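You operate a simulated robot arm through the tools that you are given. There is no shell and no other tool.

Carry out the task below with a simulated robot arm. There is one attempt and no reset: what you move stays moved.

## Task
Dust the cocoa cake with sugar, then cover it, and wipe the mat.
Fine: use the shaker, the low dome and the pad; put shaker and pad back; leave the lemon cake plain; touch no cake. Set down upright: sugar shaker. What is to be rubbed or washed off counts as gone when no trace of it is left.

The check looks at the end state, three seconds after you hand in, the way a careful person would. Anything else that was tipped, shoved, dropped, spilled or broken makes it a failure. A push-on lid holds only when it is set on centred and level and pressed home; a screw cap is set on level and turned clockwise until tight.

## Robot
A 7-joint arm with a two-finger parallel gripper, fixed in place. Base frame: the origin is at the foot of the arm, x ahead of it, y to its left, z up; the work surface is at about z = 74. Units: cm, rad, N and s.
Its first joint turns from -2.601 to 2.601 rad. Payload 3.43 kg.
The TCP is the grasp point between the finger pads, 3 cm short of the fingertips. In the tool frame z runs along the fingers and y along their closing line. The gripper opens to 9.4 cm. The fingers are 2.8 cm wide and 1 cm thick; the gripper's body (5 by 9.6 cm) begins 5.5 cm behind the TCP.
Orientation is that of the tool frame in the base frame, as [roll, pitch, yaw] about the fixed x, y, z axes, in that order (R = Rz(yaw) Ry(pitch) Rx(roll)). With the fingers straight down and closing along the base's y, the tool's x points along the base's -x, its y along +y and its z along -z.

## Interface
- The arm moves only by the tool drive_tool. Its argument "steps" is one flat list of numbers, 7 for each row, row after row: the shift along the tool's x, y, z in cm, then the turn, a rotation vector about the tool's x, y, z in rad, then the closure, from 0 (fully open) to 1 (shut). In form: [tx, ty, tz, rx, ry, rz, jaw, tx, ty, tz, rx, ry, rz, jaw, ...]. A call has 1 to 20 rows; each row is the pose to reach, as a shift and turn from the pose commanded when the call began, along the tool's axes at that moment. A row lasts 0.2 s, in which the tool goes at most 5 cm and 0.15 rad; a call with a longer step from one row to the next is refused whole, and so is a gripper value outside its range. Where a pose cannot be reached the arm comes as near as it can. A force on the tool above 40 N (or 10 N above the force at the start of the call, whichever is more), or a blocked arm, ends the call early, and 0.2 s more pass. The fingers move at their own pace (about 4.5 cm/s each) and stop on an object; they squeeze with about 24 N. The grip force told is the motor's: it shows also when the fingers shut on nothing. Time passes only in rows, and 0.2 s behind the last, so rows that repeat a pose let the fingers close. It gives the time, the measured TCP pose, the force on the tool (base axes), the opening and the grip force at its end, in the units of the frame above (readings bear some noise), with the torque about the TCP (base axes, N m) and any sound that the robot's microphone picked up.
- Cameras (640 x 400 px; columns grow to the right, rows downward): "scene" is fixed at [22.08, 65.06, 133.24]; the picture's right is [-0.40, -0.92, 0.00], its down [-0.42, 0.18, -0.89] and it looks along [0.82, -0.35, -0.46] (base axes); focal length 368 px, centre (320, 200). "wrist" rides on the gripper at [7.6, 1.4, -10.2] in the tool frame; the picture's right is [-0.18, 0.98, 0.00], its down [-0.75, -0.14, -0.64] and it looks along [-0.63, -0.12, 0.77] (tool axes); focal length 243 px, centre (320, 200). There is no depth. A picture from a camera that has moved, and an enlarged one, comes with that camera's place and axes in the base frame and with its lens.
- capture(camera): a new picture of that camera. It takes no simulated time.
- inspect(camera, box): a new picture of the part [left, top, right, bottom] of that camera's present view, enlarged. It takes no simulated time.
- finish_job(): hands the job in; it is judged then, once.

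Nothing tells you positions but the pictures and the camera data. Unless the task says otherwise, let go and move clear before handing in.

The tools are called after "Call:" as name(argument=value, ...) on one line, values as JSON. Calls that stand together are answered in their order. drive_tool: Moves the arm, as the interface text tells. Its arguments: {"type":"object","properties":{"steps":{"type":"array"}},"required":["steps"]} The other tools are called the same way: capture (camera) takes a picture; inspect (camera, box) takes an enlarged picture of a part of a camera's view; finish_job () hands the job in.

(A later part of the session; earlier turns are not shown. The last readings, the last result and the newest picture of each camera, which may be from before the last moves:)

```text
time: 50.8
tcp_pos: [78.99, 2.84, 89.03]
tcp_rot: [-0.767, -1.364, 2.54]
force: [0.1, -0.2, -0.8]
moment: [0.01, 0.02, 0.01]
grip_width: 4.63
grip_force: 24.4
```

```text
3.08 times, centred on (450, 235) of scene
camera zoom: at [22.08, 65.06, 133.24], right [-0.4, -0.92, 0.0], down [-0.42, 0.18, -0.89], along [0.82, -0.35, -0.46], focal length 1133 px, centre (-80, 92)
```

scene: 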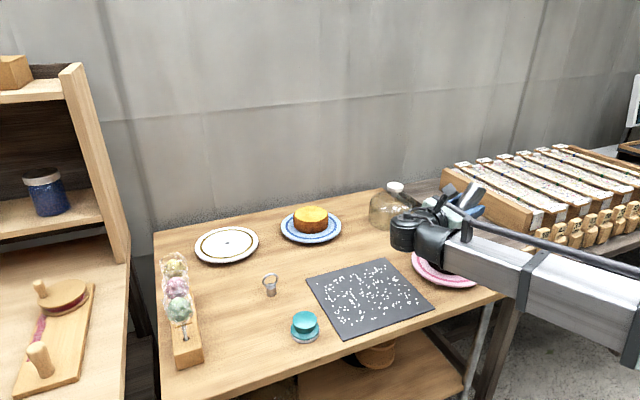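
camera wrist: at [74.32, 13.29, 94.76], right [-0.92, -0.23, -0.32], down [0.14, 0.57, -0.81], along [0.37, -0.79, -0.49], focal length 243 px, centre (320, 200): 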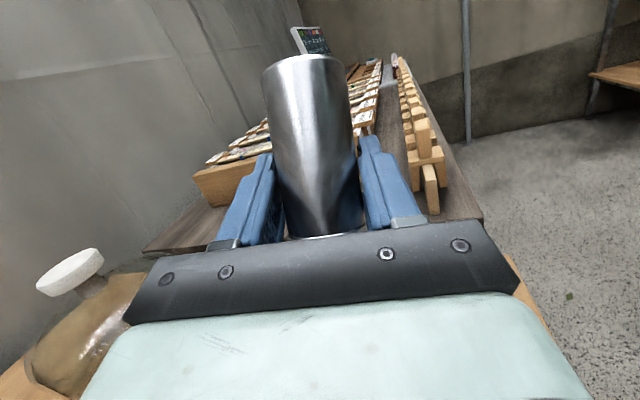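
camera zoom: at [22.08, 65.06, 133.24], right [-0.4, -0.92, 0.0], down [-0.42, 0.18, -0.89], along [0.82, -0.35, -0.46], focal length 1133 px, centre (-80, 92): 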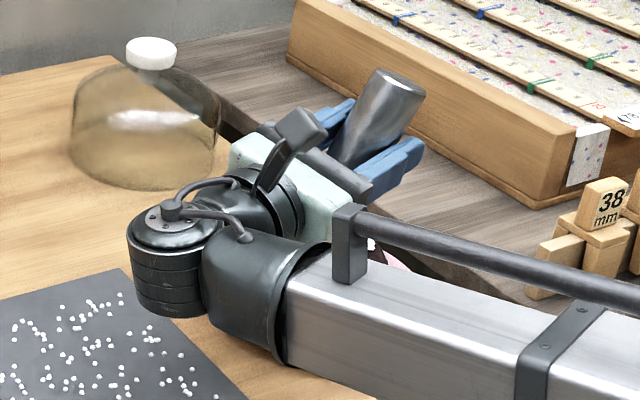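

The cake is hidden behind the arm, so I'll roll the shaker back upright with its holes still over the cake. Then I'll raise it to look at the result.

Call:
drive_tool(steps=[0.15, 0.45, 0.02, 0, 0, 0.15, 1, 0.29, 0.88, 0.05, 0, 0, 0.3, 1, 0.44, 1.27, 0.07, 0, 0, 0.45, 1, 0.59, 1.63, 0.09, 0, 0, 0.6, 1, 0.74, 1.93, 0.11, 0, 0, 0.75, 1, 0.88, 2.18, 0.14, 0, 0, 0.9, 1, 1.03, 2.37, 0.16, 0, 0, 1.05, 1, 1.18, 2.5, 0.18, 0, 0, 1.2, 1, 1.32, 2.55, 0.2, 0, 0, 1.35, 1, 1.47, 2.53, 0.23, 0, 0, 1.5, 1, 1.62, 2.44, 0.25, 0, 0, 1.65, 1, 1.76, 2.28, 0.27, 0, 0, 1.8, 1, 1.91, 2.05, 0.29, 0, 0, 1.95, 1, 2.06, 1.76, 0.32, 0, 0, 2.1, 1, 2.21, 1.42, 0.34, 0, 0, 2.25, 1, 2.35, 1.02, 0.36, 0, 0, 2.4, 1, 2.5, 0.58, 0.38, 0, 0, 2.55, 1, 2.65, 0.12, 0.41, 0, 0, 2.7, 1, 2.79, -0.37, 0.43, 0, 0, 2.85, 1, 2.94, -0.87, 0.45, 0, 0, 3.0, 1])

```text
time: 55.0
tcp_pos: [79.41, 2.93, 92.07]
tcp_rot: [0.04, 1.422, -1.34]
force: [-0.6, 0.0, -0.8]
moment: [0.03, -0.02, 0.01]
grip_width: 4.63
grip_force: 23.9
```

Upright direction restored apart from the pitch. I'll pitch the shaker fully upright while rising to z 108 so the cake comes into view.

Call:
drive_tool(steps=[-2.47, 0, 0.37, 0, 0.112, 0, 1, -4.94, 0, 0.74, 0, 0.224, 0, 1, -7.41, 0, 1.11, 0, 0.336, 0, 1, -9.88, 0, 1.48, 0, 0.448, 0, 1, -12.35, 0, 1.85, 0, 0.56, 0, 1, -14.8, 0, 2.2, 0, 0.67, 0, 1])

Call:
capture(camera="scene")

Call:
inspect(camera="scene", box=[400, 220, 500, 300])

```text
time: 56.4
tcp_pos: [79.4, 2.98, 107.18]
tcp_rot: [3.136, 1.047, 1.759]
force: [0.0, -0.6, -1.3]
moment: [-0.04, -0.03, -0.01]
grip_width: 4.63
grip_force: 24.0
```

```text
taken
```

scene: 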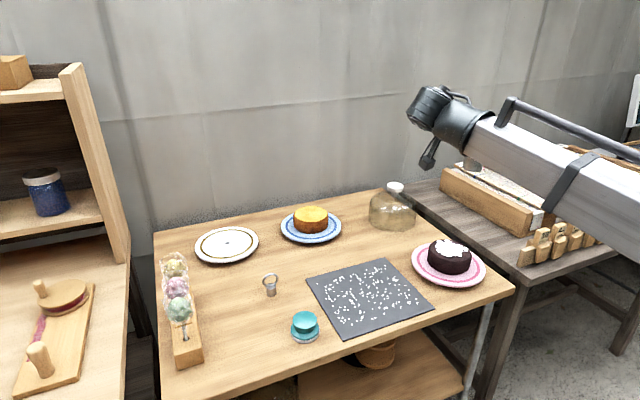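

```text
5.00 times, centred on (450, 260) of scene
camera zoom: at [22.08, 65.06, 133.24], right [-0.4, -0.92, 0.0], down [-0.42, 0.18, -0.89], along [0.82, -0.35, -0.46], focal length 1842 px, centre (-330, -100)
```

zoom: 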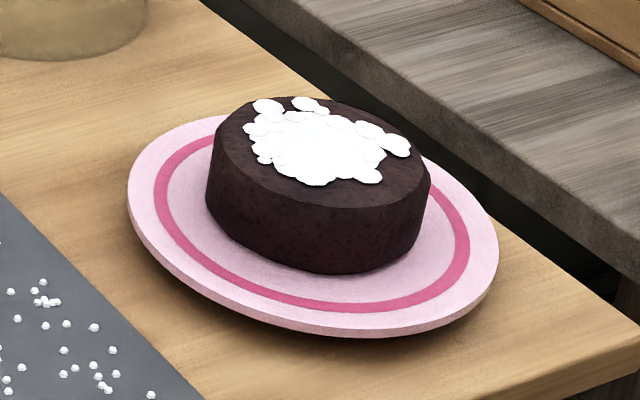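

Sugar landed entirely on top of the cocoa cake, but it sits toward the far side. I'll do a second, shorter pass shifted about 2.5 cm toward the near side so the top is dusted more evenly.

Call:
drive_tool(steps=[2.0, -0.31, 0.86, 0, -0.075, 0, 1, 4.01, -0.63, 1.72, 0, -0.15, 0, 1, 6.02, -0.94, 2.58, 0, -0.225, 0, 1, 8.03, -1.26, 3.44, 0, -0.3, 0, 1, 10.03, -1.57, 4.3, 0, -0.375, 0, 1, 12.04, -1.89, 5.16, 0, -0.45, 0, 1, 14.05, -2.2, 6.02, 0, -0.524, 0, 1])

```text
time: 58.0
tcp_pos: [77.02, 4.23, 91.79]
tcp_rot: [0.664, 1.567, -0.716]
force: [-0.3, -0.2, -1.5]
moment: [0.01, -0.03, 0.0]
grip_width: 4.63
grip_force: 23.4
```

Call:
drive_tool(steps=[0, -0.48, 0, 0, 0, -0.15, 1, 0, -0.95, 0, 0, 0, -0.3, 1, 0, -1.39, 0, 0, 0, -0.45, 1, 0, -1.81, 0, 0, 0, -0.6, 1, 0, -2.18, 0, 0, 0, -0.75, 1, 0, -2.51, 0, 0, 0, -0.9, 1, 0, -2.77, 0, 0, 0, -1.05, 1, 0, -2.98, 0, 0, 0, -1.2, 1, 0, -3.12, 0, 0, 0, -1.35, 1, 0, -3.19, 0, 0, 0, -1.5, 1, 0, -3.19, 0, 0, 0, -1.65, 1, 0, -3.12, 0, 0, 0, -1.8, 1, 0, -2.97, 0, 0, 0, -1.95, 1, 0, -2.76, 0, 0, 0, -2.1, 1, 0, -2.49, 0, 0, 0, -2.25, 1, 0, -2.16, 0, 0, 0, -2.4, 1, 0, -1.78, 0, 0, 0, -2.55, 1, 0, -1.37, 0, 0, 0, -2.7, 1, 0, -0.92, 0, 0, 0, -2.85, 1, 0, -0.45, 0, 0, 0, -3.0, 1])

Call:
drive_tool(steps=[-1.49, 0.21, 0.2, 0, 0.075, 0, 1, -2.97, 0.42, 0.45, 0, 0.15, 0, 1, -3.76, 0.54, 0.45, 0, 0.15, 0, 1, -2.18, 0.31, 0.45, 0, 0.15, 0, 1, -3.76, -0.13, -0.54, 0, 0.15, 0, 1, -2.18, -0.36, -0.54, 0, 0.15, 0, 1, -3.76, 0.54, 0.45, 0, 0.15, 0, 1, -2.18, 0.98, 1.44, 0, 0.15, 0, 1, -3.76, 1.21, 1.44, 0, 0.15, 0, 1, -2.97, 0.42, 0.45, 0, 0.15, 0, 1])

Call:
drive_tool(steps=[0.15, 0.45, 0.02, 0, 0, 0.15, 1, 0.29, 0.88, 0.05, 0, 0, 0.3, 1, 0.44, 1.27, 0.07, 0, 0, 0.45, 1, 0.59, 1.63, 0.09, 0, 0, 0.6, 1, 0.74, 1.93, 0.11, 0, 0, 0.75, 1, 0.88, 2.18, 0.14, 0, 0, 0.9, 1, 1.03, 2.37, 0.16, 0, 0, 1.05, 1, 1.18, 2.5, 0.18, 0, 0, 1.2, 1, 1.32, 2.55, 0.2, 0, 0, 1.35, 1, 1.47, 2.53, 0.23, 0, 0, 1.5, 1, 1.62, 2.44, 0.25, 0, 0, 1.65, 1, 1.76, 2.28, 0.27, 0, 0, 1.8, 1, 1.91, 2.05, 0.29, 0, 0, 1.95, 1, 2.06, 1.76, 0.32, 0, 0, 2.1, 1, 2.21, 1.42, 0.34, 0, 0, 2.25, 1, 2.35, 1.02, 0.36, 0, 0, 2.4, 1, 2.5, 0.58, 0.38, 0, 0, 2.55, 1, 2.65, 0.12, 0.41, 0, 0, 2.7, 1, 2.79, -0.37, 0.43, 0, 0, 2.85, 1, 2.94, -0.87, 0.45, 0, 0, 3.0, 1])

```text
time: 62.2
tcp_pos: [76.54, 4.08, 91.79]
tcp_rot: [-1.553, -1.428, -2.964]
force: [-0.3, -0.2, -1.3]
moment: [0.02, 0.0, -0.01]
grip_width: 4.62
grip_force: 23.8
```

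```text
time: 64.4
tcp_pos: [76.47, 3.64, 89.02]
tcp_rot: [-0.763, -1.361, 2.518]
force: [0.3, 0.0, -2.1]
moment: [0.03, 0.01, -0.03]
grip_width: 4.62
grip_force: 24.0
```

```text
time: 68.6
tcp_pos: [76.96, 3.91, 91.89]
tcp_rot: [0.048, 1.419, -1.35]
force: [-0.3, 0.1, -0.3]
moment: [0.02, 0.01, -0.02]
grip_width: 4.6
grip_force: 23.9
```

The second pass is done and the shaker has been rolled back. I'll pitch it upright while rising, then look at the cake.

Call:
drive_tool(steps=[-2.47, 0, 0.37, 0, 0.112, 0, 1, -4.94, 0, 0.74, 0, 0.224, 0, 1, -7.41, 0, 1.11, 0, 0.336, 0, 1, -9.88, 0, 1.48, 0, 0.448, 0, 1, -12.35, 0, 1.85, 0, 0.56, 0, 1, -14.8, 0, 2.2, 0, 0.67, 0, 1])

Call:
capture(camera="scene")

Call:
inspect(camera="scene", box=[400, 220, 500, 300])

```text
time: 70.0
tcp_pos: [76.83, 3.97, 106.86]
tcp_rot: [3.133, 1.049, 1.737]
force: [-0.7, 0.4, -1.5]
moment: [0.01, -0.05, -0.01]
grip_width: 4.61
grip_force: 23.9
```

```text
taken
```

scene: 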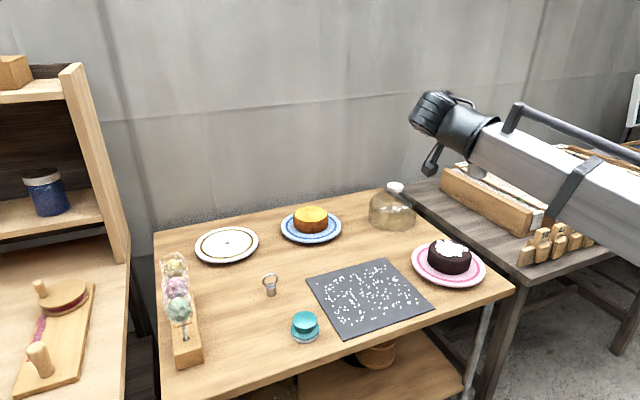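

```text
5.00 times, centred on (450, 260) of scene
camera zoom: at [22.08, 65.06, 133.24], right [-0.4, -0.92, 0.0], down [-0.42, 0.18, -0.89], along [0.82, -0.35, -0.46], focal length 1842 px, centre (-330, -100)
```

zoom: 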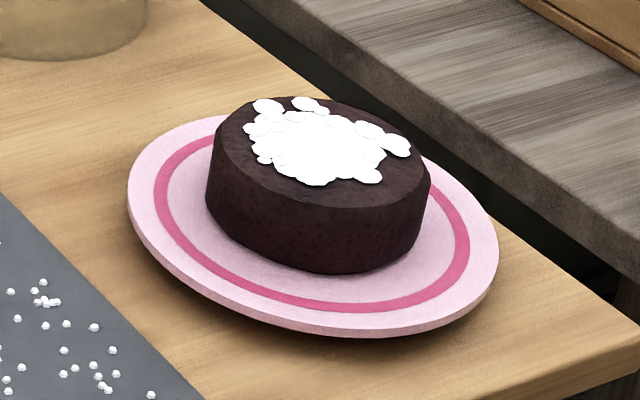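

The picture is unchanged from the first pass, so the second pass added nothing visible. I'll try once more nearer the centre with the full shaking motion that worked before, to learn whether the shaker still gives sugar.

Call:
drive_tool(steps=[1.8, 0.21, 1.12, 0, -0.0746, 0, 1, 3.61, 0.43, 2.25, 0, -0.149, 0, 1, 5.41, 0.64, 3.37, 0, -0.224, 0, 1, 7.21, 0.86, 4.5, 0, -0.298, 0, 1, 9.01, 1.07, 5.62, 0, -0.373, 0, 1, 10.82, 1.29, 6.75, 0, -0.447, 0, 1, 12.62, 1.5, 7.87, 0, -0.522, 0, 1])

Call:
drive_tool(steps=[0, -0.48, 0, 0, 0, -0.15, 1, 0, -0.95, 0, 0, 0, -0.3, 1, 0, -1.39, 0, 0, 0, -0.45, 1, 0, -1.81, 0, 0, 0, -0.6, 1, 0, -2.18, 0, 0, 0, -0.75, 1, 0, -2.51, 0, 0, 0, -0.9, 1, 0, -2.77, 0, 0, 0, -1.05, 1, 0, -2.98, 0, 0, 0, -1.2, 1, 0, -3.12, 0, 0, 0, -1.35, 1, 0, -3.19, 0, 0, 0, -1.5, 1, 0, -3.19, 0, 0, 0, -1.65, 1, 0, -3.12, 0, 0, 0, -1.8, 1, 0, -2.97, 0, 0, 0, -1.95, 1, 0, -2.76, 0, 0, 0, -2.1, 1, 0, -2.49, 0, 0, 0, -2.25, 1, 0, -2.16, 0, 0, 0, -2.4, 1, 0, -1.78, 0, 0, 0, -2.55, 1, 0, -1.37, 0, 0, 0, -2.7, 1, 0, -0.92, 0, 0, 0, -2.85, 1, 0, -0.45, 0, 0, 0, -3.0, 1])

Call:
drive_tool(steps=[-1.49, 0.21, 0.2, 0, 0.075, 0, 1, -2.97, 0.42, 0.45, 0, 0.15, 0, 1, -3.96, 0.57, 0.45, 0, 0.15, 0, 1, -1.98, 0.28, 0.45, 0, 0.15, 0, 1, -3.96, 1.07, 0.45, 0, 0.15, 0, 1, -1.98, 0.28, 0.45, 0, 0.15, 0, 1, -3.96, 0.57, 0.95, 0, 0.15, 0, 1, -1.98, 0.28, 0.45, 0, 0.15, 0, 1, -3.96, 0.07, 0.45, 0, 0.15, 0, 1, -1.98, 0.28, 0.45, 0, 0.15, 0, 1, -3.96, 0.57, -0.05, 0, 0.15, 0, 1, -1.98, 0.28, 0.45, 0, 0.15, 0, 1, -3.96, 0.57, 0.45, 0, 0.15, 0, 1, -1.98, 0.28, 0.45, 0, 0.15, 0, 1, -3.96, 0.57, 0.45, 0, 0.15, 0, 1, -2.97, 0.42, 0.45, 0, 0.15, 0, 1])

Call:
drive_tool(steps=[0.15, 0.45, 0.02, 0, 0, 0.15, 1, 0.29, 0.88, 0.05, 0, 0, 0.3, 1, 0.44, 1.27, 0.07, 0, 0, 0.45, 1, 0.59, 1.63, 0.09, 0, 0, 0.6, 1, 0.74, 1.93, 0.11, 0, 0, 0.75, 1, 0.88, 2.18, 0.14, 0, 0, 0.9, 1, 1.03, 2.37, 0.16, 0, 0, 1.05, 1, 1.18, 2.5, 0.18, 0, 0, 1.2, 1, 1.32, 2.55, 0.2, 0, 0, 1.35, 1, 1.47, 2.53, 0.23, 0, 0, 1.5, 1, 1.62, 2.44, 0.25, 0, 0, 1.65, 1, 1.76, 2.28, 0.27, 0, 0, 1.8, 1, 1.91, 2.05, 0.29, 0, 0, 1.95, 1, 2.06, 1.76, 0.32, 0, 0, 2.1, 1, 2.21, 1.42, 0.34, 0, 0, 2.25, 1, 2.35, 1.02, 0.36, 0, 0, 2.4, 1, 2.5, 0.58, 0.38, 0, 0, 2.55, 1, 2.65, 0.12, 0.41, 0, 0, 2.7, 1, 2.79, -0.37, 0.43, 0, 0, 2.85, 1, 2.94, -0.87, 0.45, 0, 0, 3.0, 1])

Call:
drive_tool(steps=[-2.47, 0, 0.37, 0, 0.112, 0, 1, -4.94, 0, 0.74, 0, 0.224, 0, 1, -7.41, 0, 1.11, 0, 0.336, 0, 1, -9.88, 0, 1.48, 0, 0.448, 0, 1, -12.35, 0, 1.85, 0, 0.56, 0, 1, -14.8, 0, 2.2, 0, 0.67, 0, 1])

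Call:
inspect(camera="scene", box=[400, 220, 500, 300])

Call:
capture(camera="scene")

```text
time: 71.6
tcp_pos: [78.63, 3.74, 92.07]
tcp_rot: [0.829, 1.565, -0.572]
force: [0.1, 0.3, -2.2]
moment: [0.01, -0.04, 0.02]
grip_width: 4.64
grip_force: 24.1
```

```text
time: 75.8
tcp_pos: [78.12, 3.42, 92.01]
tcp_rot: [-1.553, -1.427, -2.988]
force: [0.0, -0.6, -0.5]
moment: [0.0, 0.01, -0.01]
grip_width: 4.59
grip_force: 24.1
```

```text
time: 79.2
tcp_pos: [78.31, 2.9, 89.08]
tcp_rot: [-0.768, -1.359, 2.5]
force: [-0.1, -1.0, -1.9]
moment: [0.01, -0.01, 0.0]
grip_width: 4.64
grip_force: 24.2
```

```text
time: 83.4
tcp_pos: [78.59, 3.12, 92.06]
tcp_rot: [0.06, 1.42, -1.361]
force: [0.5, 0.9, -1.0]
moment: [0.04, -0.02, 0.01]
grip_width: 4.59
grip_force: 24.0
```

```text
time: 84.8
tcp_pos: [78.31, 3.18, 107.2]
tcp_rot: [3.131, 1.048, 1.714]
force: [0.2, -0.7, -1.4]
moment: [-0.01, -0.01, -0.02]
grip_width: 4.6
grip_force: 23.8
```

```text
5.00 times, centred on (450, 260) of scene
camera zoom: at [22.08, 65.06, 133.24], right [-0.4, -0.92, 0.0], down [-0.42, 0.18, -0.89], along [0.82, -0.35, -0.46], focal length 1842 px, centre (-330, -100)
```

zoom: 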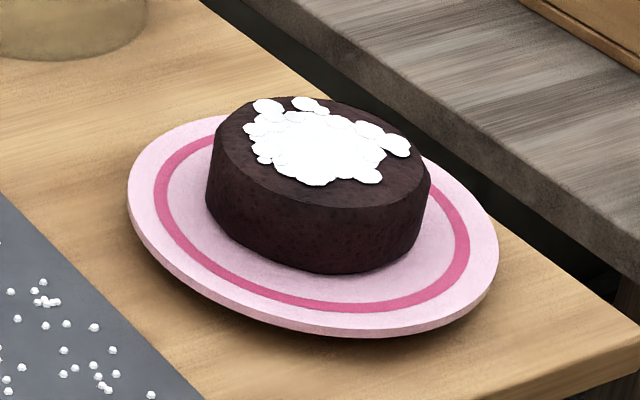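

```text
taken
```

scene: 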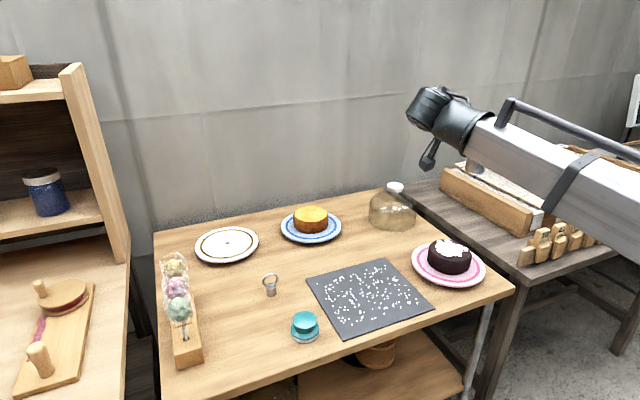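

The result is identical, so the shaker has given all it will; the sugar lies only on the cocoa cake's top. Now I'll bring the shaker back, yawing the tool to radial first.

Call:
drive_tool(steps=[0, 0, 0, -0.124, 0.0008, -0.0714, 1, 0, 0, 0, -0.248, 0.0015, -0.143, 1, 0, 0, 0, -0.372, 0.0023, -0.214, 1, 0, 0, 0, -0.496, 0.003, -0.286, 1, 0, 0, 0, -0.62, 0.0038, -0.357, 1, 0, 0, 0, -0.743, 0.0046, -0.428, 1, 0, 0, 0, -0.867, 0.0053, -0.5, 1, 0, 0, 0, -0.991, 0.0061, -0.571, 1, 0, 0, 0, -1.115, 0.0068, -0.643, 1, 0, 0, 0, -1.239, 0.0076, -0.714, 1])

```text
time: 87.0
tcp_pos: [78.44, 3.11, 107.02]
tcp_rot: [3.138, 1.05, -3.134]
force: [0.0, -0.3, -1.5]
moment: [-0.02, 0.03, -0.02]
grip_width: 4.61
grip_force: 24.0
```

Now I'll carry the shaker upright back toward its spot at (75.06, 56.16), matching the original yaw.

Call:
drive_tool(steps=[0.29, 2.65, 0, -0.0169, 0.0003, -0.0097, 1, 0.58, 5.31, -0.01, -0.0338, 0.0006, -0.0194, 1, 0.87, 7.96, -0.01, -0.0507, 0.001, -0.0291, 1, 1.16, 10.61, -0.02, -0.0677, 0.0013, -0.0388, 1, 1.46, 13.27, -0.02, -0.0846, 0.0016, -0.0485, 1, 1.75, 15.92, -0.03, -0.1015, 0.002, -0.0582, 1, 2.04, 18.57, -0.03, -0.1184, 0.0023, -0.0679, 1, 2.33, 21.23, -0.04, -0.1353, 0.0026, -0.0776, 1, 2.62, 23.88, -0.04, -0.1522, 0.003, -0.0873, 1, 2.91, 26.54, -0.05, -0.1692, 0.0033, -0.0971, 1, 3.2, 29.19, -0.05, -0.1861, 0.0036, -0.1068, 1, 3.49, 31.84, -0.05, -0.203, 0.004, -0.1165, 1, 3.78, 34.5, -0.06, -0.2199, 0.0043, -0.1262, 1, 4.07, 37.15, -0.06, -0.2368, 0.0046, -0.1359, 1, 4.37, 39.8, -0.07, -0.2537, 0.005, -0.1456, 1, 4.66, 42.46, -0.07, -0.2706, 0.0053, -0.1553, 1, 4.95, 45.11, -0.08, -0.2876, 0.0056, -0.165, 1, 5.24, 47.76, -0.08, -0.3045, 0.006, -0.1747, 1, 5.53, 50.42, -0.09, -0.3214, 0.0063, -0.1844, 1, 5.82, 53.07, -0.09, -0.3383, 0.0067, -0.1941, 1])

Call:
inspect(camera="scene", box=[160, 160, 360, 360])

```text
time: 91.2
tcp_pos: [74.96, 56.27, 102.07]
tcp_rot: [3.134, 1.043, -2.749]
force: [-0.3, -0.1, -2.0]
moment: [0.01, -0.01, 0.04]
grip_width: 4.64
grip_force: 24.4
```

```text
2.00 times, centred on (260, 260) of scene
camera zoom: at [22.08, 65.06, 133.24], right [-0.4, -0.92, 0.0], down [-0.42, 0.18, -0.89], along [0.82, -0.35, -0.46], focal length 737 px, centre (440, 80)
```

zoom: 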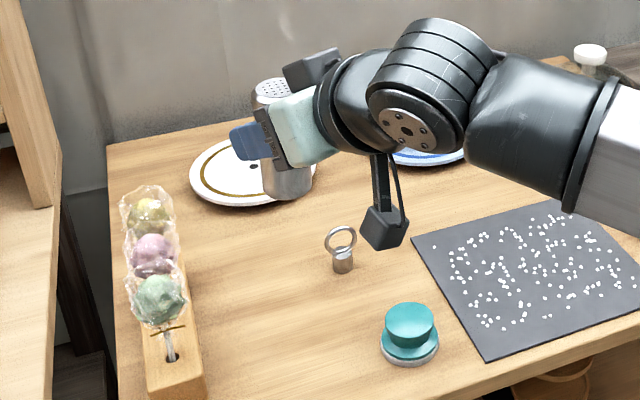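

The shaker is upright over its spot. I'll lower it straight down, slowing near the table.

Call:
drive_tool(steps=[2.11, -0.02, 1.24, 0, 0, -0.001, 1, 4.22, -0.03, 2.47, 0, 0, -0.002, 1, 6.33, -0.05, 3.71, 0, 0, -0.003, 1, 8.43, -0.06, 4.94, 0, 0, -0.004, 1, 10.54, -0.08, 6.18, 0, 0, -0.004, 1, 12.65, -0.09, 7.41, 0, 0, -0.004, 1, 14.76, -0.11, 8.65, 0, 0, -0.004, 1, 16.49, -0.12, 9.66, 0, 0, -0.004, 1, 17.83, -0.13, 10.44, 0, 0, -0.004, 1, 18.5, -0.14, 10.84, 0, 0, -0.004, 1, 18.9, -0.14, 11.07, 0, 0, -0.004, 1, 19.1, -0.14, 11.19, 0, 0, -0.004, 1])

Call:
capture(camera="wrist")

Call:
inspect(camera="scene", box=[200, 260, 400, 400])

```text
time: 93.8
tcp_pos: [74.97, 56.04, 79.99]
tcp_rot: [-3.139, 1.043, -2.738]
force: [0.7, 0.2, 2.4]
moment: [-0.07, -0.06, 0.0]
grip_width: 4.63
grip_force: 24.3
```

```text
taken
camera wrist: at [62.82, 52.46, 78.52], right [-0.3, 0.94, 0.16], down [-0.11, -0.2, 0.97], along [0.95, 0.28, 0.16], focal length 243 px, centre (320, 200)
```

wrist: 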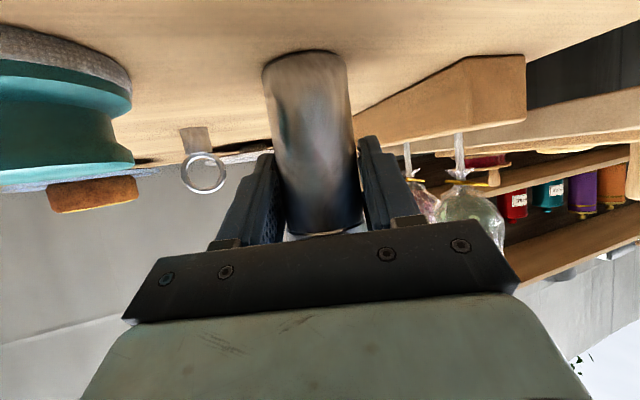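

```text
2.86 times, centred on (300, 330) of scene
camera zoom: at [22.08, 65.06, 133.24], right [-0.4, -0.92, 0.0], down [-0.42, 0.18, -0.89], along [0.82, -0.35, -0.46], focal length 1052 px, centre (377, -171)
```

zoom: 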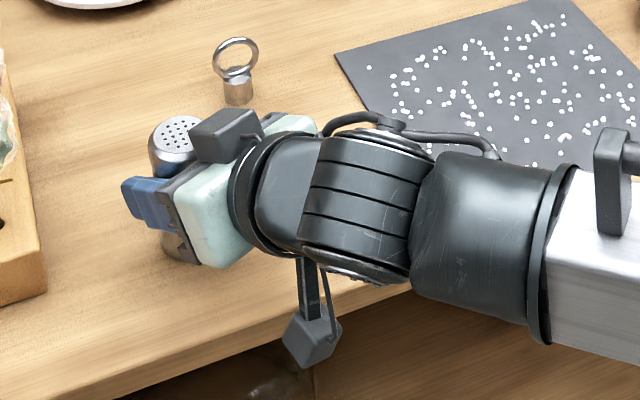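

The upward force of about 2.4 N says the shaker is now touching the table. I'll settle another millimetre and open the fingers.

Call:
drive_tool(steps=[0.08, 0, 0.05, 0, 0, 0, 1, 0.08, 0, 0.05, 0, 0, 0, 0.45, 0.08, 0, 0.05, 0, 0, 0, 0.35, 0.08, 0, 0.05, 0, 0, 0, 0.2, 0.08, 0, 0.05, 0, 0, 0, 0.15, 0.08, 0, 0.05, 0, 0, 0, 0.15])

Call:
capture(camera="wrist")

```text
time: 95.2
tcp_pos: [74.96, 56.13, 79.8]
tcp_rot: [-3.141, 1.043, -2.739]
force: [-0.3, 1.4, 0.3]
moment: [0.01, -0.03, 0.0]
grip_width: 8.01
grip_force: 0.0
```

```text
taken
camera wrist: at [62.78, 52.42, 78.43], right [-0.3, 0.94, 0.16], down [-0.11, -0.2, 0.97], along [0.95, 0.27, 0.16], focal length 243 px, centre (320, 200)
```

wrist: 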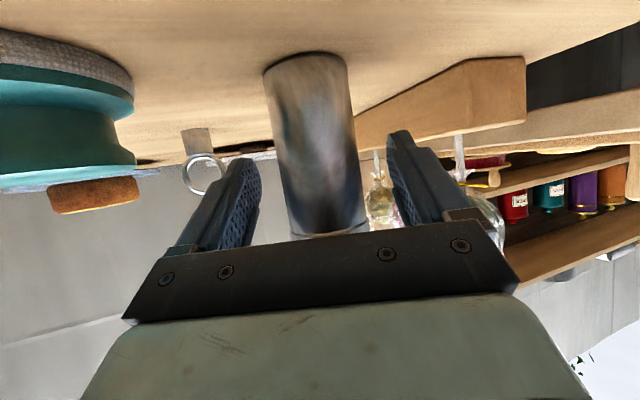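

The shaker is standing free and upright. I'll back straight out along the tool axis, then rise.

Call:
drive_tool(steps=[0, 0, -1.5, 0, 0, 0, 0.15, 0, 0, -4, 0, 0, 0, 0.15, 0, 0, -6.5, 0, 0, 0, 0.15, 0, 0, -9, 0, 0, 0, 0.15, 0, 0, -12, 0, 0, 0, 0.15, -2.6, 0, -13.5, 0, 0, 0, 0.15, -5.2, 0, -15, 0, 0, 0, 0.15, -7.8, 0, -16.5, 0, 0, 0, 0.15, -10.4, 0, -18, 0, 0, 0, 0.15, -13, 0, -19.5, 0, 0, 0, 0.15, -15.6, 0, -21, 0, 0, 0, 0.15])

Call:
capture(camera="scene")

Call:
inspect(camera="scene", box=[230, 290, 330, 360])

```text
time: 97.6
tcp_pos: [65.52, 52.03, 103.81]
tcp_rot: [3.141, 1.045, -2.737]
force: [0.6, 0.8, 0.3]
moment: [0.0, -0.03, 0.01]
grip_width: 7.98
grip_force: 0.1
```

```text
taken
```

scene: 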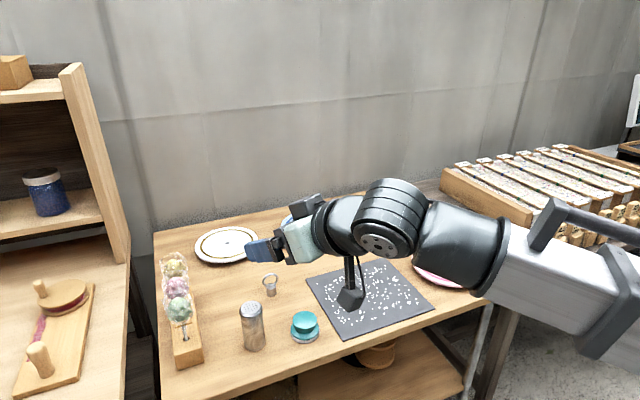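

```text
5.71 times, centred on (280, 325) of scene
camera zoom: at [22.08, 65.06, 133.24], right [-0.4, -0.92, 0.0], down [-0.42, 0.18, -0.89], along [0.82, -0.35, -0.46], focal length 2105 px, centre (549, -514)
```

zoom: 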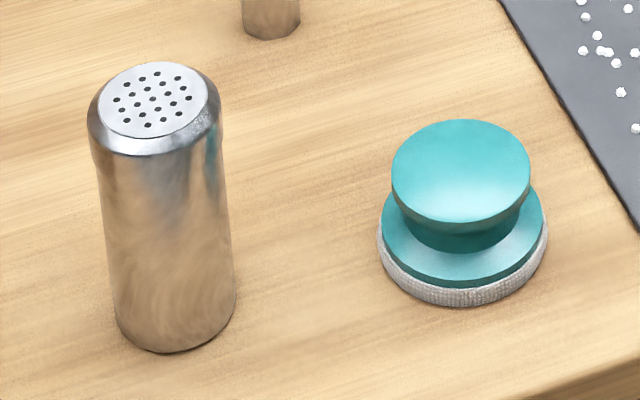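

The shaker is back within about 3 mm. Next is the dome: I'll steepen the tool to about 55° below horizontal and travel toward it at height to look at the knob.

Call:
drive_tool(steps=[0, 0, 0, 0, 0.145, 0, 0, 0, 0, 0, 0, 0.29, 0, 0, 0, 0, 0, 0, 0.434, 0, 0])

```text
time: 98.4
tcp_pos: [65.46, 52.12, 104.03]
tcp_rot: [3.141, 0.608, -2.738]
force: [-0.1, -0.1, 0.3]
moment: [0.03, 0.02, -0.05]
grip_width: 9.38
grip_force: 0.0
```

Call:
drive_tool(steps=[-0.18, -2.68, 0.07, 0.0115, 0, 0.0166, 0, -0.36, -5.37, 0.13, 0.0231, 0, 0.0331, 0, -0.55, -8.05, 0.2, 0.0346, 0, 0.0497, 0, -0.73, -10.73, 0.26, 0.0461, 0, 0.0663, 0, -0.91, -13.42, 0.33, 0.0576, 0, 0.0828, 0, -1.09, -16.1, 0.39, 0.0692, 0, 0.0994, 0, -1.27, -18.78, 0.46, 0.0807, 0, 0.116, 0, -1.46, -21.47, 0.52, 0.0922, 0, 0.1325, 0, -1.64, -24.15, 0.59, 0.1037, 0, 0.1491, 0, -1.82, -26.84, 0.66, 0.1153, 0, 0.1657, 0, -2.0, -29.52, 0.72, 0.1268, 0, 0.1822, 0, -2.18, -32.2, 0.79, 0.1383, 0, 0.1988, 0, -2.37, -34.89, 0.85, 0.1498, 0, 0.2153, 0, -2.55, -37.57, 0.92, 0.1614, 0, 0.2319, 0, -2.73, -40.25, 0.98, 0.1729, 0, 0.2485, 0, -2.91, -42.94, 1.05, 0.1844, 0, 0.265, 0, -3.09, -45.62, 1.11, 0.1959, 0, 0.2816, 0, -3.28, -48.3, 1.18, 0.2075, 0, 0.2982, 0, -3.46, -50.99, 1.24, 0.219, 0, 0.3147, 0, -3.64, -53.67, 1.31, 0.2305, 0, 0.3313, 0])

Call:
capture(camera="wrist")

Call:
capture(camera="scene")

```text
time: 102.6
tcp_pos: [89.68, 4.03, 105.0]
tcp_rot: [3.142, 0.608, 3.139]
force: [0.6, 0.4, -0.4]
moment: [0.0, 0.01, 0.04]
grip_width: 9.42
grip_force: 0.0
```

```text
taken
camera wrist: at [77.74, 5.53, 108.98], right [0.15, 0.98, 0.11], down [0.25, -0.14, 0.96], along [0.96, -0.12, -0.27], focal length 243 px, centre (320, 200)
```

wrist: 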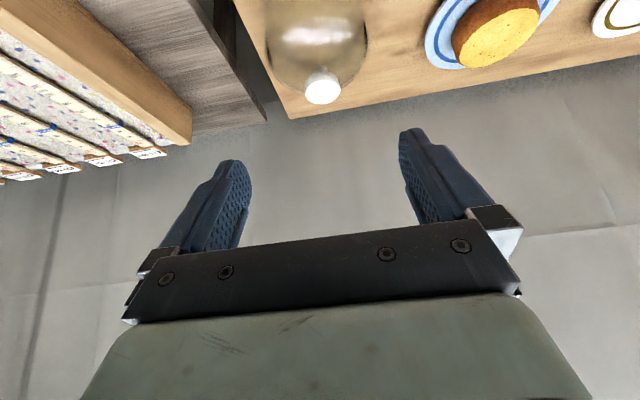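

```text
taken
```

scene: 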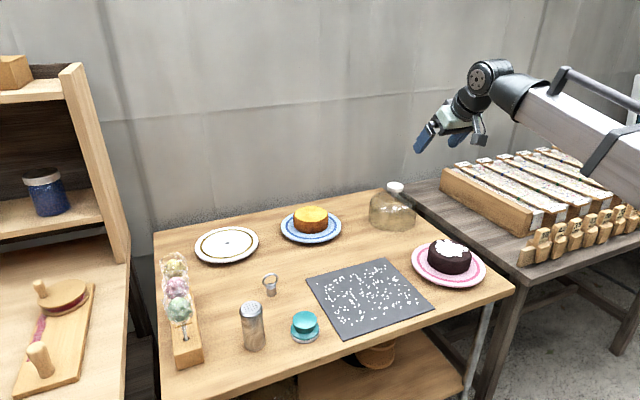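

Call:
inspect(camera="wrist", box=[250, 0, 400, 120])

Call:
inspect(camera="scene", box=[350, 170, 450, 240])

```text
3.33 times, centred on (325, 60) of wrist
camera zoom: at [77.74, 5.53, 108.98], right [0.15, 0.98, 0.11], down [0.25, -0.14, 0.96], along [0.96, -0.12, -0.27], focal length 809 px, centre (303, 667)
```

zoom: 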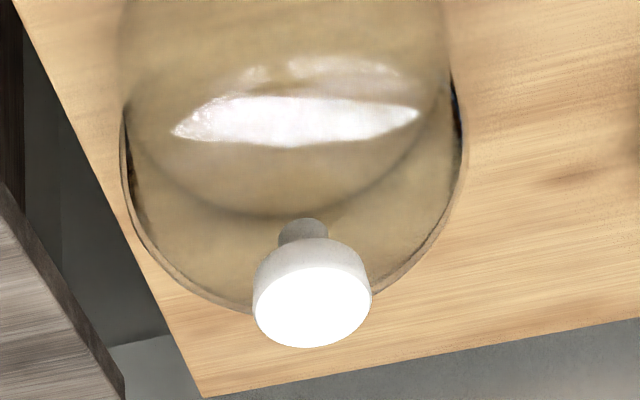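

```text
5.71 times, centred on (400, 205) of scene
camera zoom: at [22.08, 65.06, 133.24], right [-0.4, -0.92, 0.0], down [-0.42, 0.18, -0.89], along [0.82, -0.35, -0.46], focal length 2105 px, centre (-137, 171)
```

zoom: 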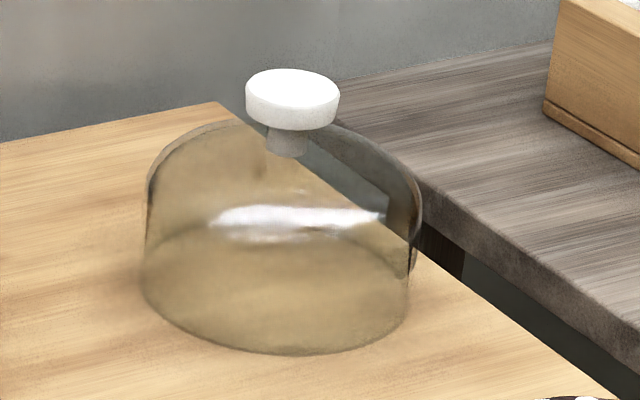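

Triangulating from both cameras puts the top of the knob at (105.8, 4.0, 86.05), about 4.8 cm wide and 1.5 cm thick, above a narrow neck. I'll move to a pre-grasp point 10 cm back along the tool axis.

Call:
drive_tool(steps=[-0.4, 0, 2.71, 0, 0, 0, 0, -0.79, 0, 5.42, 0, 0, 0, 0, -1.19, 0, 8.14, 0, 0, 0, 0, -1.58, 0, 10.85, 0, 0, 0, 0, -1.98, 0, 13.56, 0, 0, 0, 0])

Call:
capture(camera="wrist")

Call:
capture(camera="scene")

```text
time: 103.8
tcp_pos: [99.45, 3.95, 94.94]
tcp_rot: [3.141, 0.608, 3.14]
force: [-1.8, 0.6, 0.2]
moment: [0.0, 0.0, -0.01]
grip_width: 9.41
grip_force: 0.0
```

```text
taken
camera wrist: at [87.38, 5.49, 99.02], right [0.15, 0.98, 0.11], down [0.25, -0.14, 0.96], along [0.96, -0.12, -0.27], focal length 243 px, centre (320, 200)
```

wrist: 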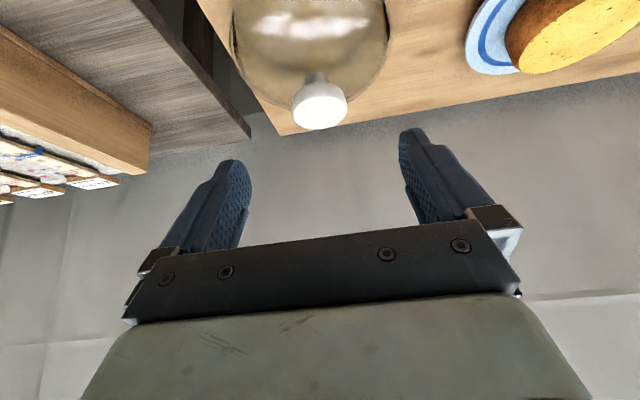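

```text
taken
```

scene: 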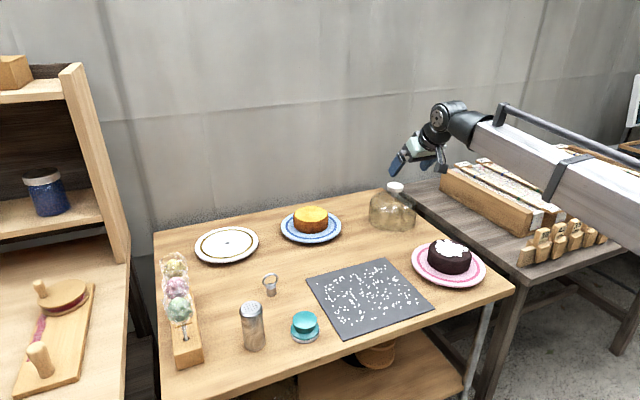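

The knob checks out at about (105.7, 4.0) from here too. I'll advance so the fingertips straddle the knob disc, staying clear of the glass.

Call:
drive_tool(steps=[0.05, 0, 2, 0, 0, 0, 0, 0.1, 0, 4, 0, 0, 0, 0, 0.16, 0.02, 5.8, 0, 0, 0, 0, 0.2, 0.04, 7.4, 0, 0, 0, 0, 0.25, 0.05, 8.7, 0, 0, 0, 0, 0.29, 0.05, 9.6, 0, 0, 0, 0])

Call:
capture(camera="wrist")

Call:
inspect(camera="scene", box=[340, 130, 480, 240])

```text
time: 105.2
tcp_pos: [104.73, 4.16, 87.17]
tcp_rot: [-3.14, 0.609, 3.14]
force: [0.3, -0.2, 0.1]
moment: [-0.01, 0.03, -0.03]
grip_width: 9.4
grip_force: 0.1
```

```text
taken
camera wrist: at [92.58, 5.55, 91.06], right [0.15, 0.98, 0.11], down [0.25, -0.14, 0.96], along [0.96, -0.12, -0.27], focal length 243 px, centre (320, 200)
```

wrist: 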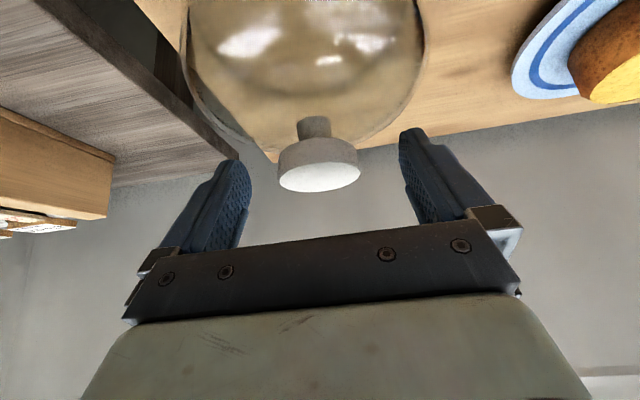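

```text
3.64 times, centred on (410, 185) of scene
camera zoom: at [22.08, 65.06, 133.24], right [-0.4, -0.92, 0.0], down [-0.42, 0.18, -0.89], along [0.82, -0.35, -0.46], focal length 1339 px, centre (-7, 254)
```

zoom: 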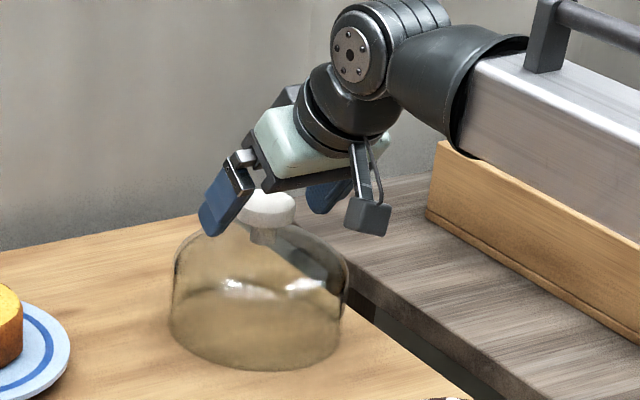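

The fingers are on both sides of the knob. I'll lower about 3 mm more and close.

Call:
drive_tool(steps=[0.2, -0.05, 0.29, 0, 0, 0, 0, 0.2, -0.05, 0.29, 0, 0, 0, 0.25, 0.2, -0.05, 0.29, 0, 0, 0, 0.4, 0.2, -0.05, 0.29, 0, 0, 0, 0.55, 0.2, -0.05, 0.29, 0, 0, 0, 0.8, 0.2, -0.05, 0.29, 0, 0, 0, 1, 0.2, -0.05, 0.29, 0, 0, 0, 1])

Call:
capture(camera="wrist")

Call:
inspect(camera="scene", box=[340, 130, 480, 240])

```text
time: 106.8
tcp_pos: [104.64, 4.08, 86.64]
tcp_rot: [-3.141, 0.611, 3.141]
force: [0.7, -1.2, -0.2]
moment: [-0.03, -0.03, -0.02]
grip_width: 4.88
grip_force: 23.9
```

```text
taken
camera wrist: at [92.57, 5.51, 90.7], right [0.15, 0.98, 0.11], down [0.25, -0.14, 0.96], along [0.96, -0.12, -0.27], focal length 243 px, centre (320, 200)
```

wrist: 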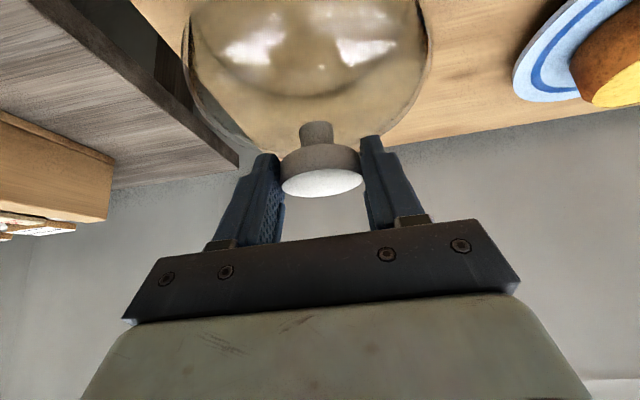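

```text
3.64 times, centred on (410, 185) of scene
camera zoom: at [22.08, 65.06, 133.24], right [-0.4, -0.92, 0.0], down [-0.42, 0.18, -0.89], along [0.82, -0.35, -0.46], focal length 1339 px, centre (-7, 254)
```

zoom: 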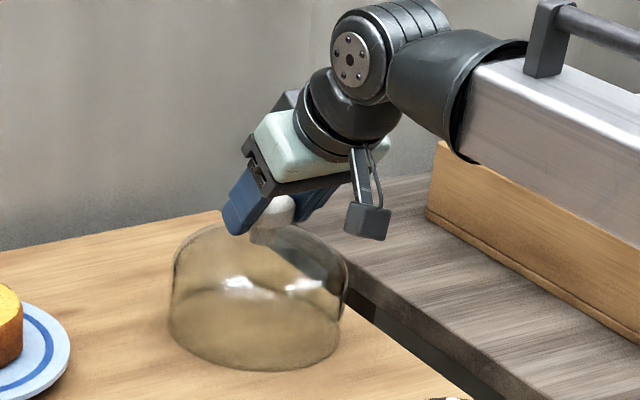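

The knob is gripped at 4.88 cm. I'll lift the dome straight up, slowly at first.

Call:
drive_tool(steps=[-0.23, 0, -0.33, 0, 0, 0, 1, -0.8, 0, -1.15, 0, 0, 0, 1, -1.71, 0, -2.46, 0, 0, 0, 1, -2.86, 0, -4.1, 0, 0, 0, 1, -4.0, 0, -5.75, 0, 0, 0, 1, -5.14, 0, -7.39, 0, 0, 0, 1, -6.28, 0, -9.03, 0, 0, 0, 1, -7.42, 0, -10.67, 0, 0, 0, 1, -8.57, 0, -12.3, 0, 0, 0, 1, -9.14, 0, -13.14, 0, 0, 0, 1, -9.14, 0, -13.14, 0, 0, 0, 1])

Call:
capture(camera="scene")

Call:
capture(camera="wrist")

```text
time: 109.2
tcp_pos: [104.67, 4.1, 102.56]
tcp_rot: [3.142, 0.611, 3.139]
force: [0.2, -0.3, -2.3]
moment: [0.01, 0.01, -0.02]
grip_width: 4.87
grip_force: 24.1
```

```text
taken
```

scene: 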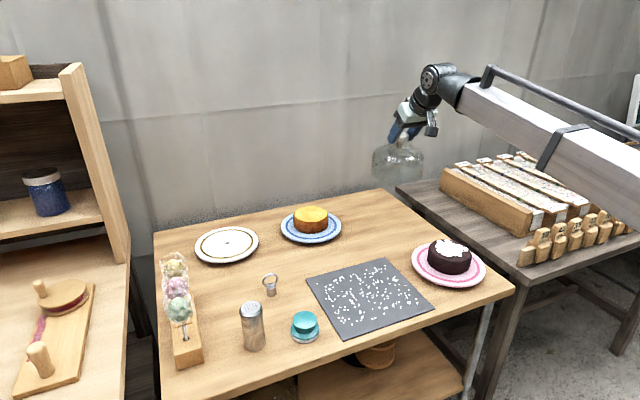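

```text
taken
camera wrist: at [92.52, 5.54, 106.64], right [0.15, 0.98, 0.11], down [0.25, -0.14, 0.96], along [0.96, -0.12, -0.27], focal length 243 px, centre (320, 200)
```

wrist: 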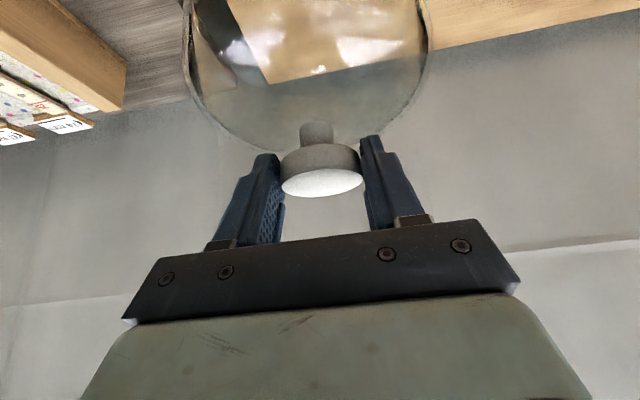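

The dome hangs level with a weight of about 2.3 N. I take the cake's centre as (79.0, 5.1), so I'll carry the dome there at height.

Call:
drive_tool(steps=[0.9, 0.04, -0.63, 0, 0, 0, 1, 2.6, 0.11, -1.82, 0, 0, 0, 1, 4.6, 0.19, -3.22, 0, 0, 0, 1, 6.6, 0.28, -4.62, 0, 0, 0, 1, 8.6, 0.36, -6.02, 0, 0, 0, 1, 10.6, 0.45, -7.43, 0, 0, 0, 1, 12.6, 0.53, -8.83, 0, 0, 0, 1, 14.6, 0.62, -10.23, 0, 0, 0, 1, 16.6, 0.7, -11.63, 0, 0, 0, 1, 18.6, 0.79, -13.03, 0, 0, 0, 1, 20.4, 0.86, -14.29, 0, 0, 0, 1, 21.5, 0.91, -15.06, 0, 0, 0, 1, 22.01, 0.93, -15.42, 0, 0, 0, 1, 22.01, 0.93, -15.42, 0, 0, 0, 1])

Call:
capture(camera="scene")

Call:
inspect(camera="scene", box=[390, 160, 510, 300])

Call:
capture(camera="wrist")

```text
time: 112.2
tcp_pos: [77.87, 5.13, 102.66]
tcp_rot: [-3.141, 0.609, 3.139]
force: [-0.1, -1.1, -1.7]
moment: [0.0, 0.02, 0.02]
grip_width: 4.85
grip_force: 23.2
```

```text
taken
```

scene: 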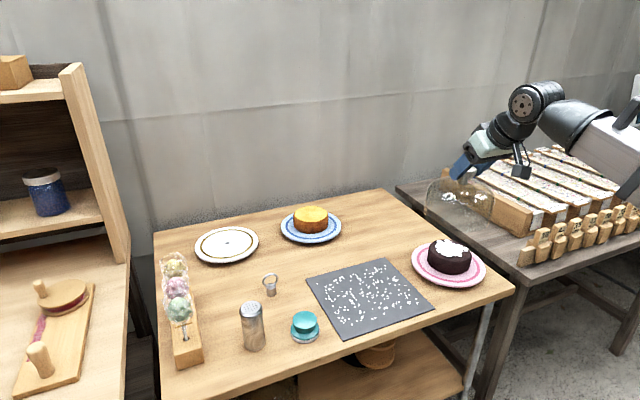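

```text
2.86 times, centred on (450, 230) of scene
camera zoom: at [22.08, 65.06, 133.24], right [-0.4, -0.92, 0.0], down [-0.42, 0.18, -0.89], along [0.82, -0.35, -0.46], focal length 1052 px, centre (-51, 114)
```

zoom: 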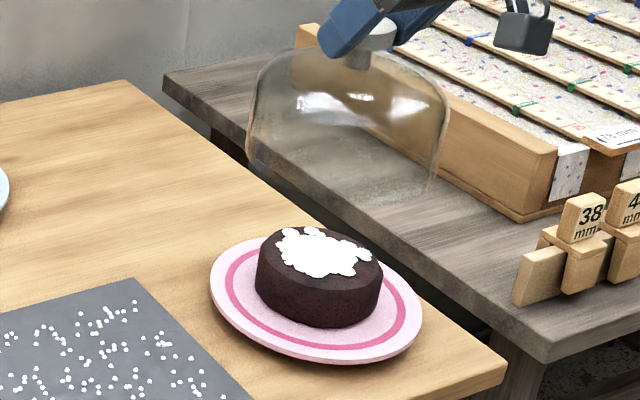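

```text
taken
camera wrist: at [65.71, 6.61, 106.67], right [0.15, 0.98, 0.11], down [0.25, -0.14, 0.96], along [0.96, -0.12, -0.27], focal length 243 px, centre (320, 200)
```

wrist: 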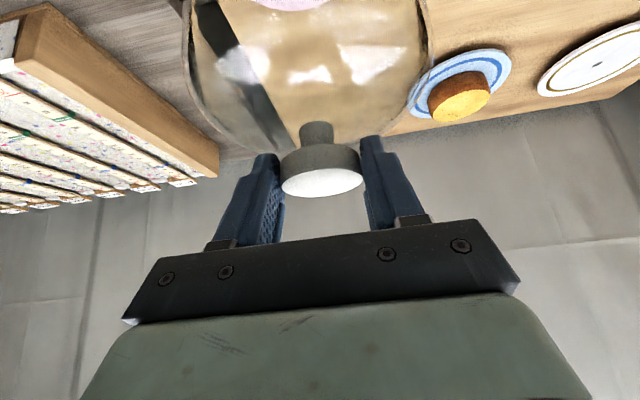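

The dome is aligned above the cake: both project where the computed vertical line through (79.0, 5.1) should be. I'll lower to just above the plate.

Call:
drive_tool(steps=[0.57, 0, 0.82, 0, 0, 0, 1, 1.72, 0, 2.46, 0, 0, 0, 1, 2.86, 0, 4.1, 0, 0, 0, 1, 4.0, 0, 5.74, 0, 0, 0, 1, 5.15, 0, 7.38, 0, 0, 0, 1, 6.18, 0, 8.86, 0, 0, 0, 1, 6.86, 0, 9.84, 0, 0, 0, 1, 7.15, 0, 10.25, 0, 0, 0, 1])

Call:
inspect(camera="scene", box=[390, 180, 510, 300])

Call:
capture(camera="wrist")

```text
time: 114.0
tcp_pos: [77.65, 5.02, 90.19]
tcp_rot: [-3.14, 0.611, 3.139]
force: [-0.5, -0.1, -1.3]
moment: [-0.03, 0.02, -0.02]
grip_width: 4.9
grip_force: 24.0
```

```text
3.33 times, centred on (450, 240) of scene
camera zoom: at [22.08, 65.06, 133.24], right [-0.4, -0.92, 0.0], down [-0.42, 0.18, -0.89], along [0.82, -0.35, -0.46], focal length 1228 px, centre (-113, 67)
```

zoom: 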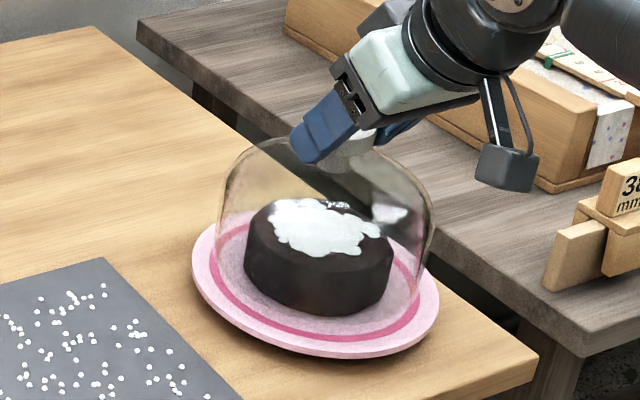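

```text
taken
camera wrist: at [65.59, 6.6, 94.19], right [0.15, 0.98, 0.11], down [0.25, -0.14, 0.96], along [0.96, -0.12, -0.27], focal length 243 px, centre (320, 200)
```

wrist: 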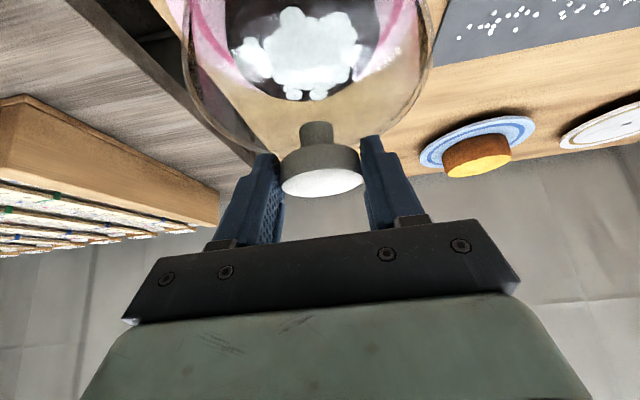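

The dome surrounds the cake with even clearance and is centred on the plate. I'll lower in small steps until contact shows.

Call:
drive_tool(steps=[0.2, 0, 0.29, 0, 0, 0, 1, 0.43, 0, 0.62, 0, 0, 0, 1, 0.63, 0, 0.9, 0, 0, 0, 1, 0.8, 0, 1.15, 0, 0, 0, 1, 0.92, 0, 1.31, 0, 0, 0, 1, 0.92, 0, 1.31, 0, 0, 0, 1])

Call:
inspect(camera="scene", box=[400, 200, 500, 300])

```text
time: 115.4
tcp_pos: [77.82, 5.08, 88.53]
tcp_rot: [3.141, 0.61, 3.14]
force: [-1.4, -0.7, 14.7]
moment: [-0.05, 0.17, 0.0]
grip_width: 4.89
grip_force: 24.0
```

```text
4.00 times, centred on (450, 250) of scene
camera zoom: at [22.08, 65.06, 133.24], right [-0.4, -0.92, 0.0], down [-0.42, 0.18, -0.89], along [0.82, -0.35, -0.46], focal length 1473 px, centre (-200, 0)
```

zoom: 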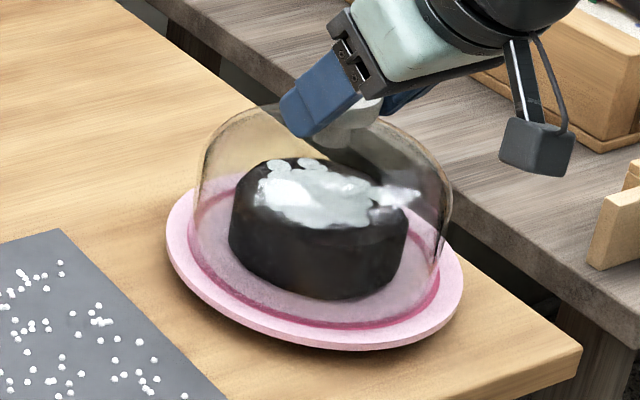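

Contact at 14.7 N: the dome is sitting on the plate, centred on the pink ring. I'll ease off slightly before releasing.

Call:
drive_tool(steps=[-0.05, 0, -0.07, 0, 0, 0, 1, -0.05, 0, -0.07, 0, 0, 0, 1])

```text
time: 116.0
tcp_pos: [77.74, 5.09, 88.73]
tcp_rot: [3.141, 0.612, 3.14]
force: [2.7, -1.3, 5.4]
moment: [0.0, -0.77, 0.0]
grip_width: 4.9
grip_force: 24.1
```

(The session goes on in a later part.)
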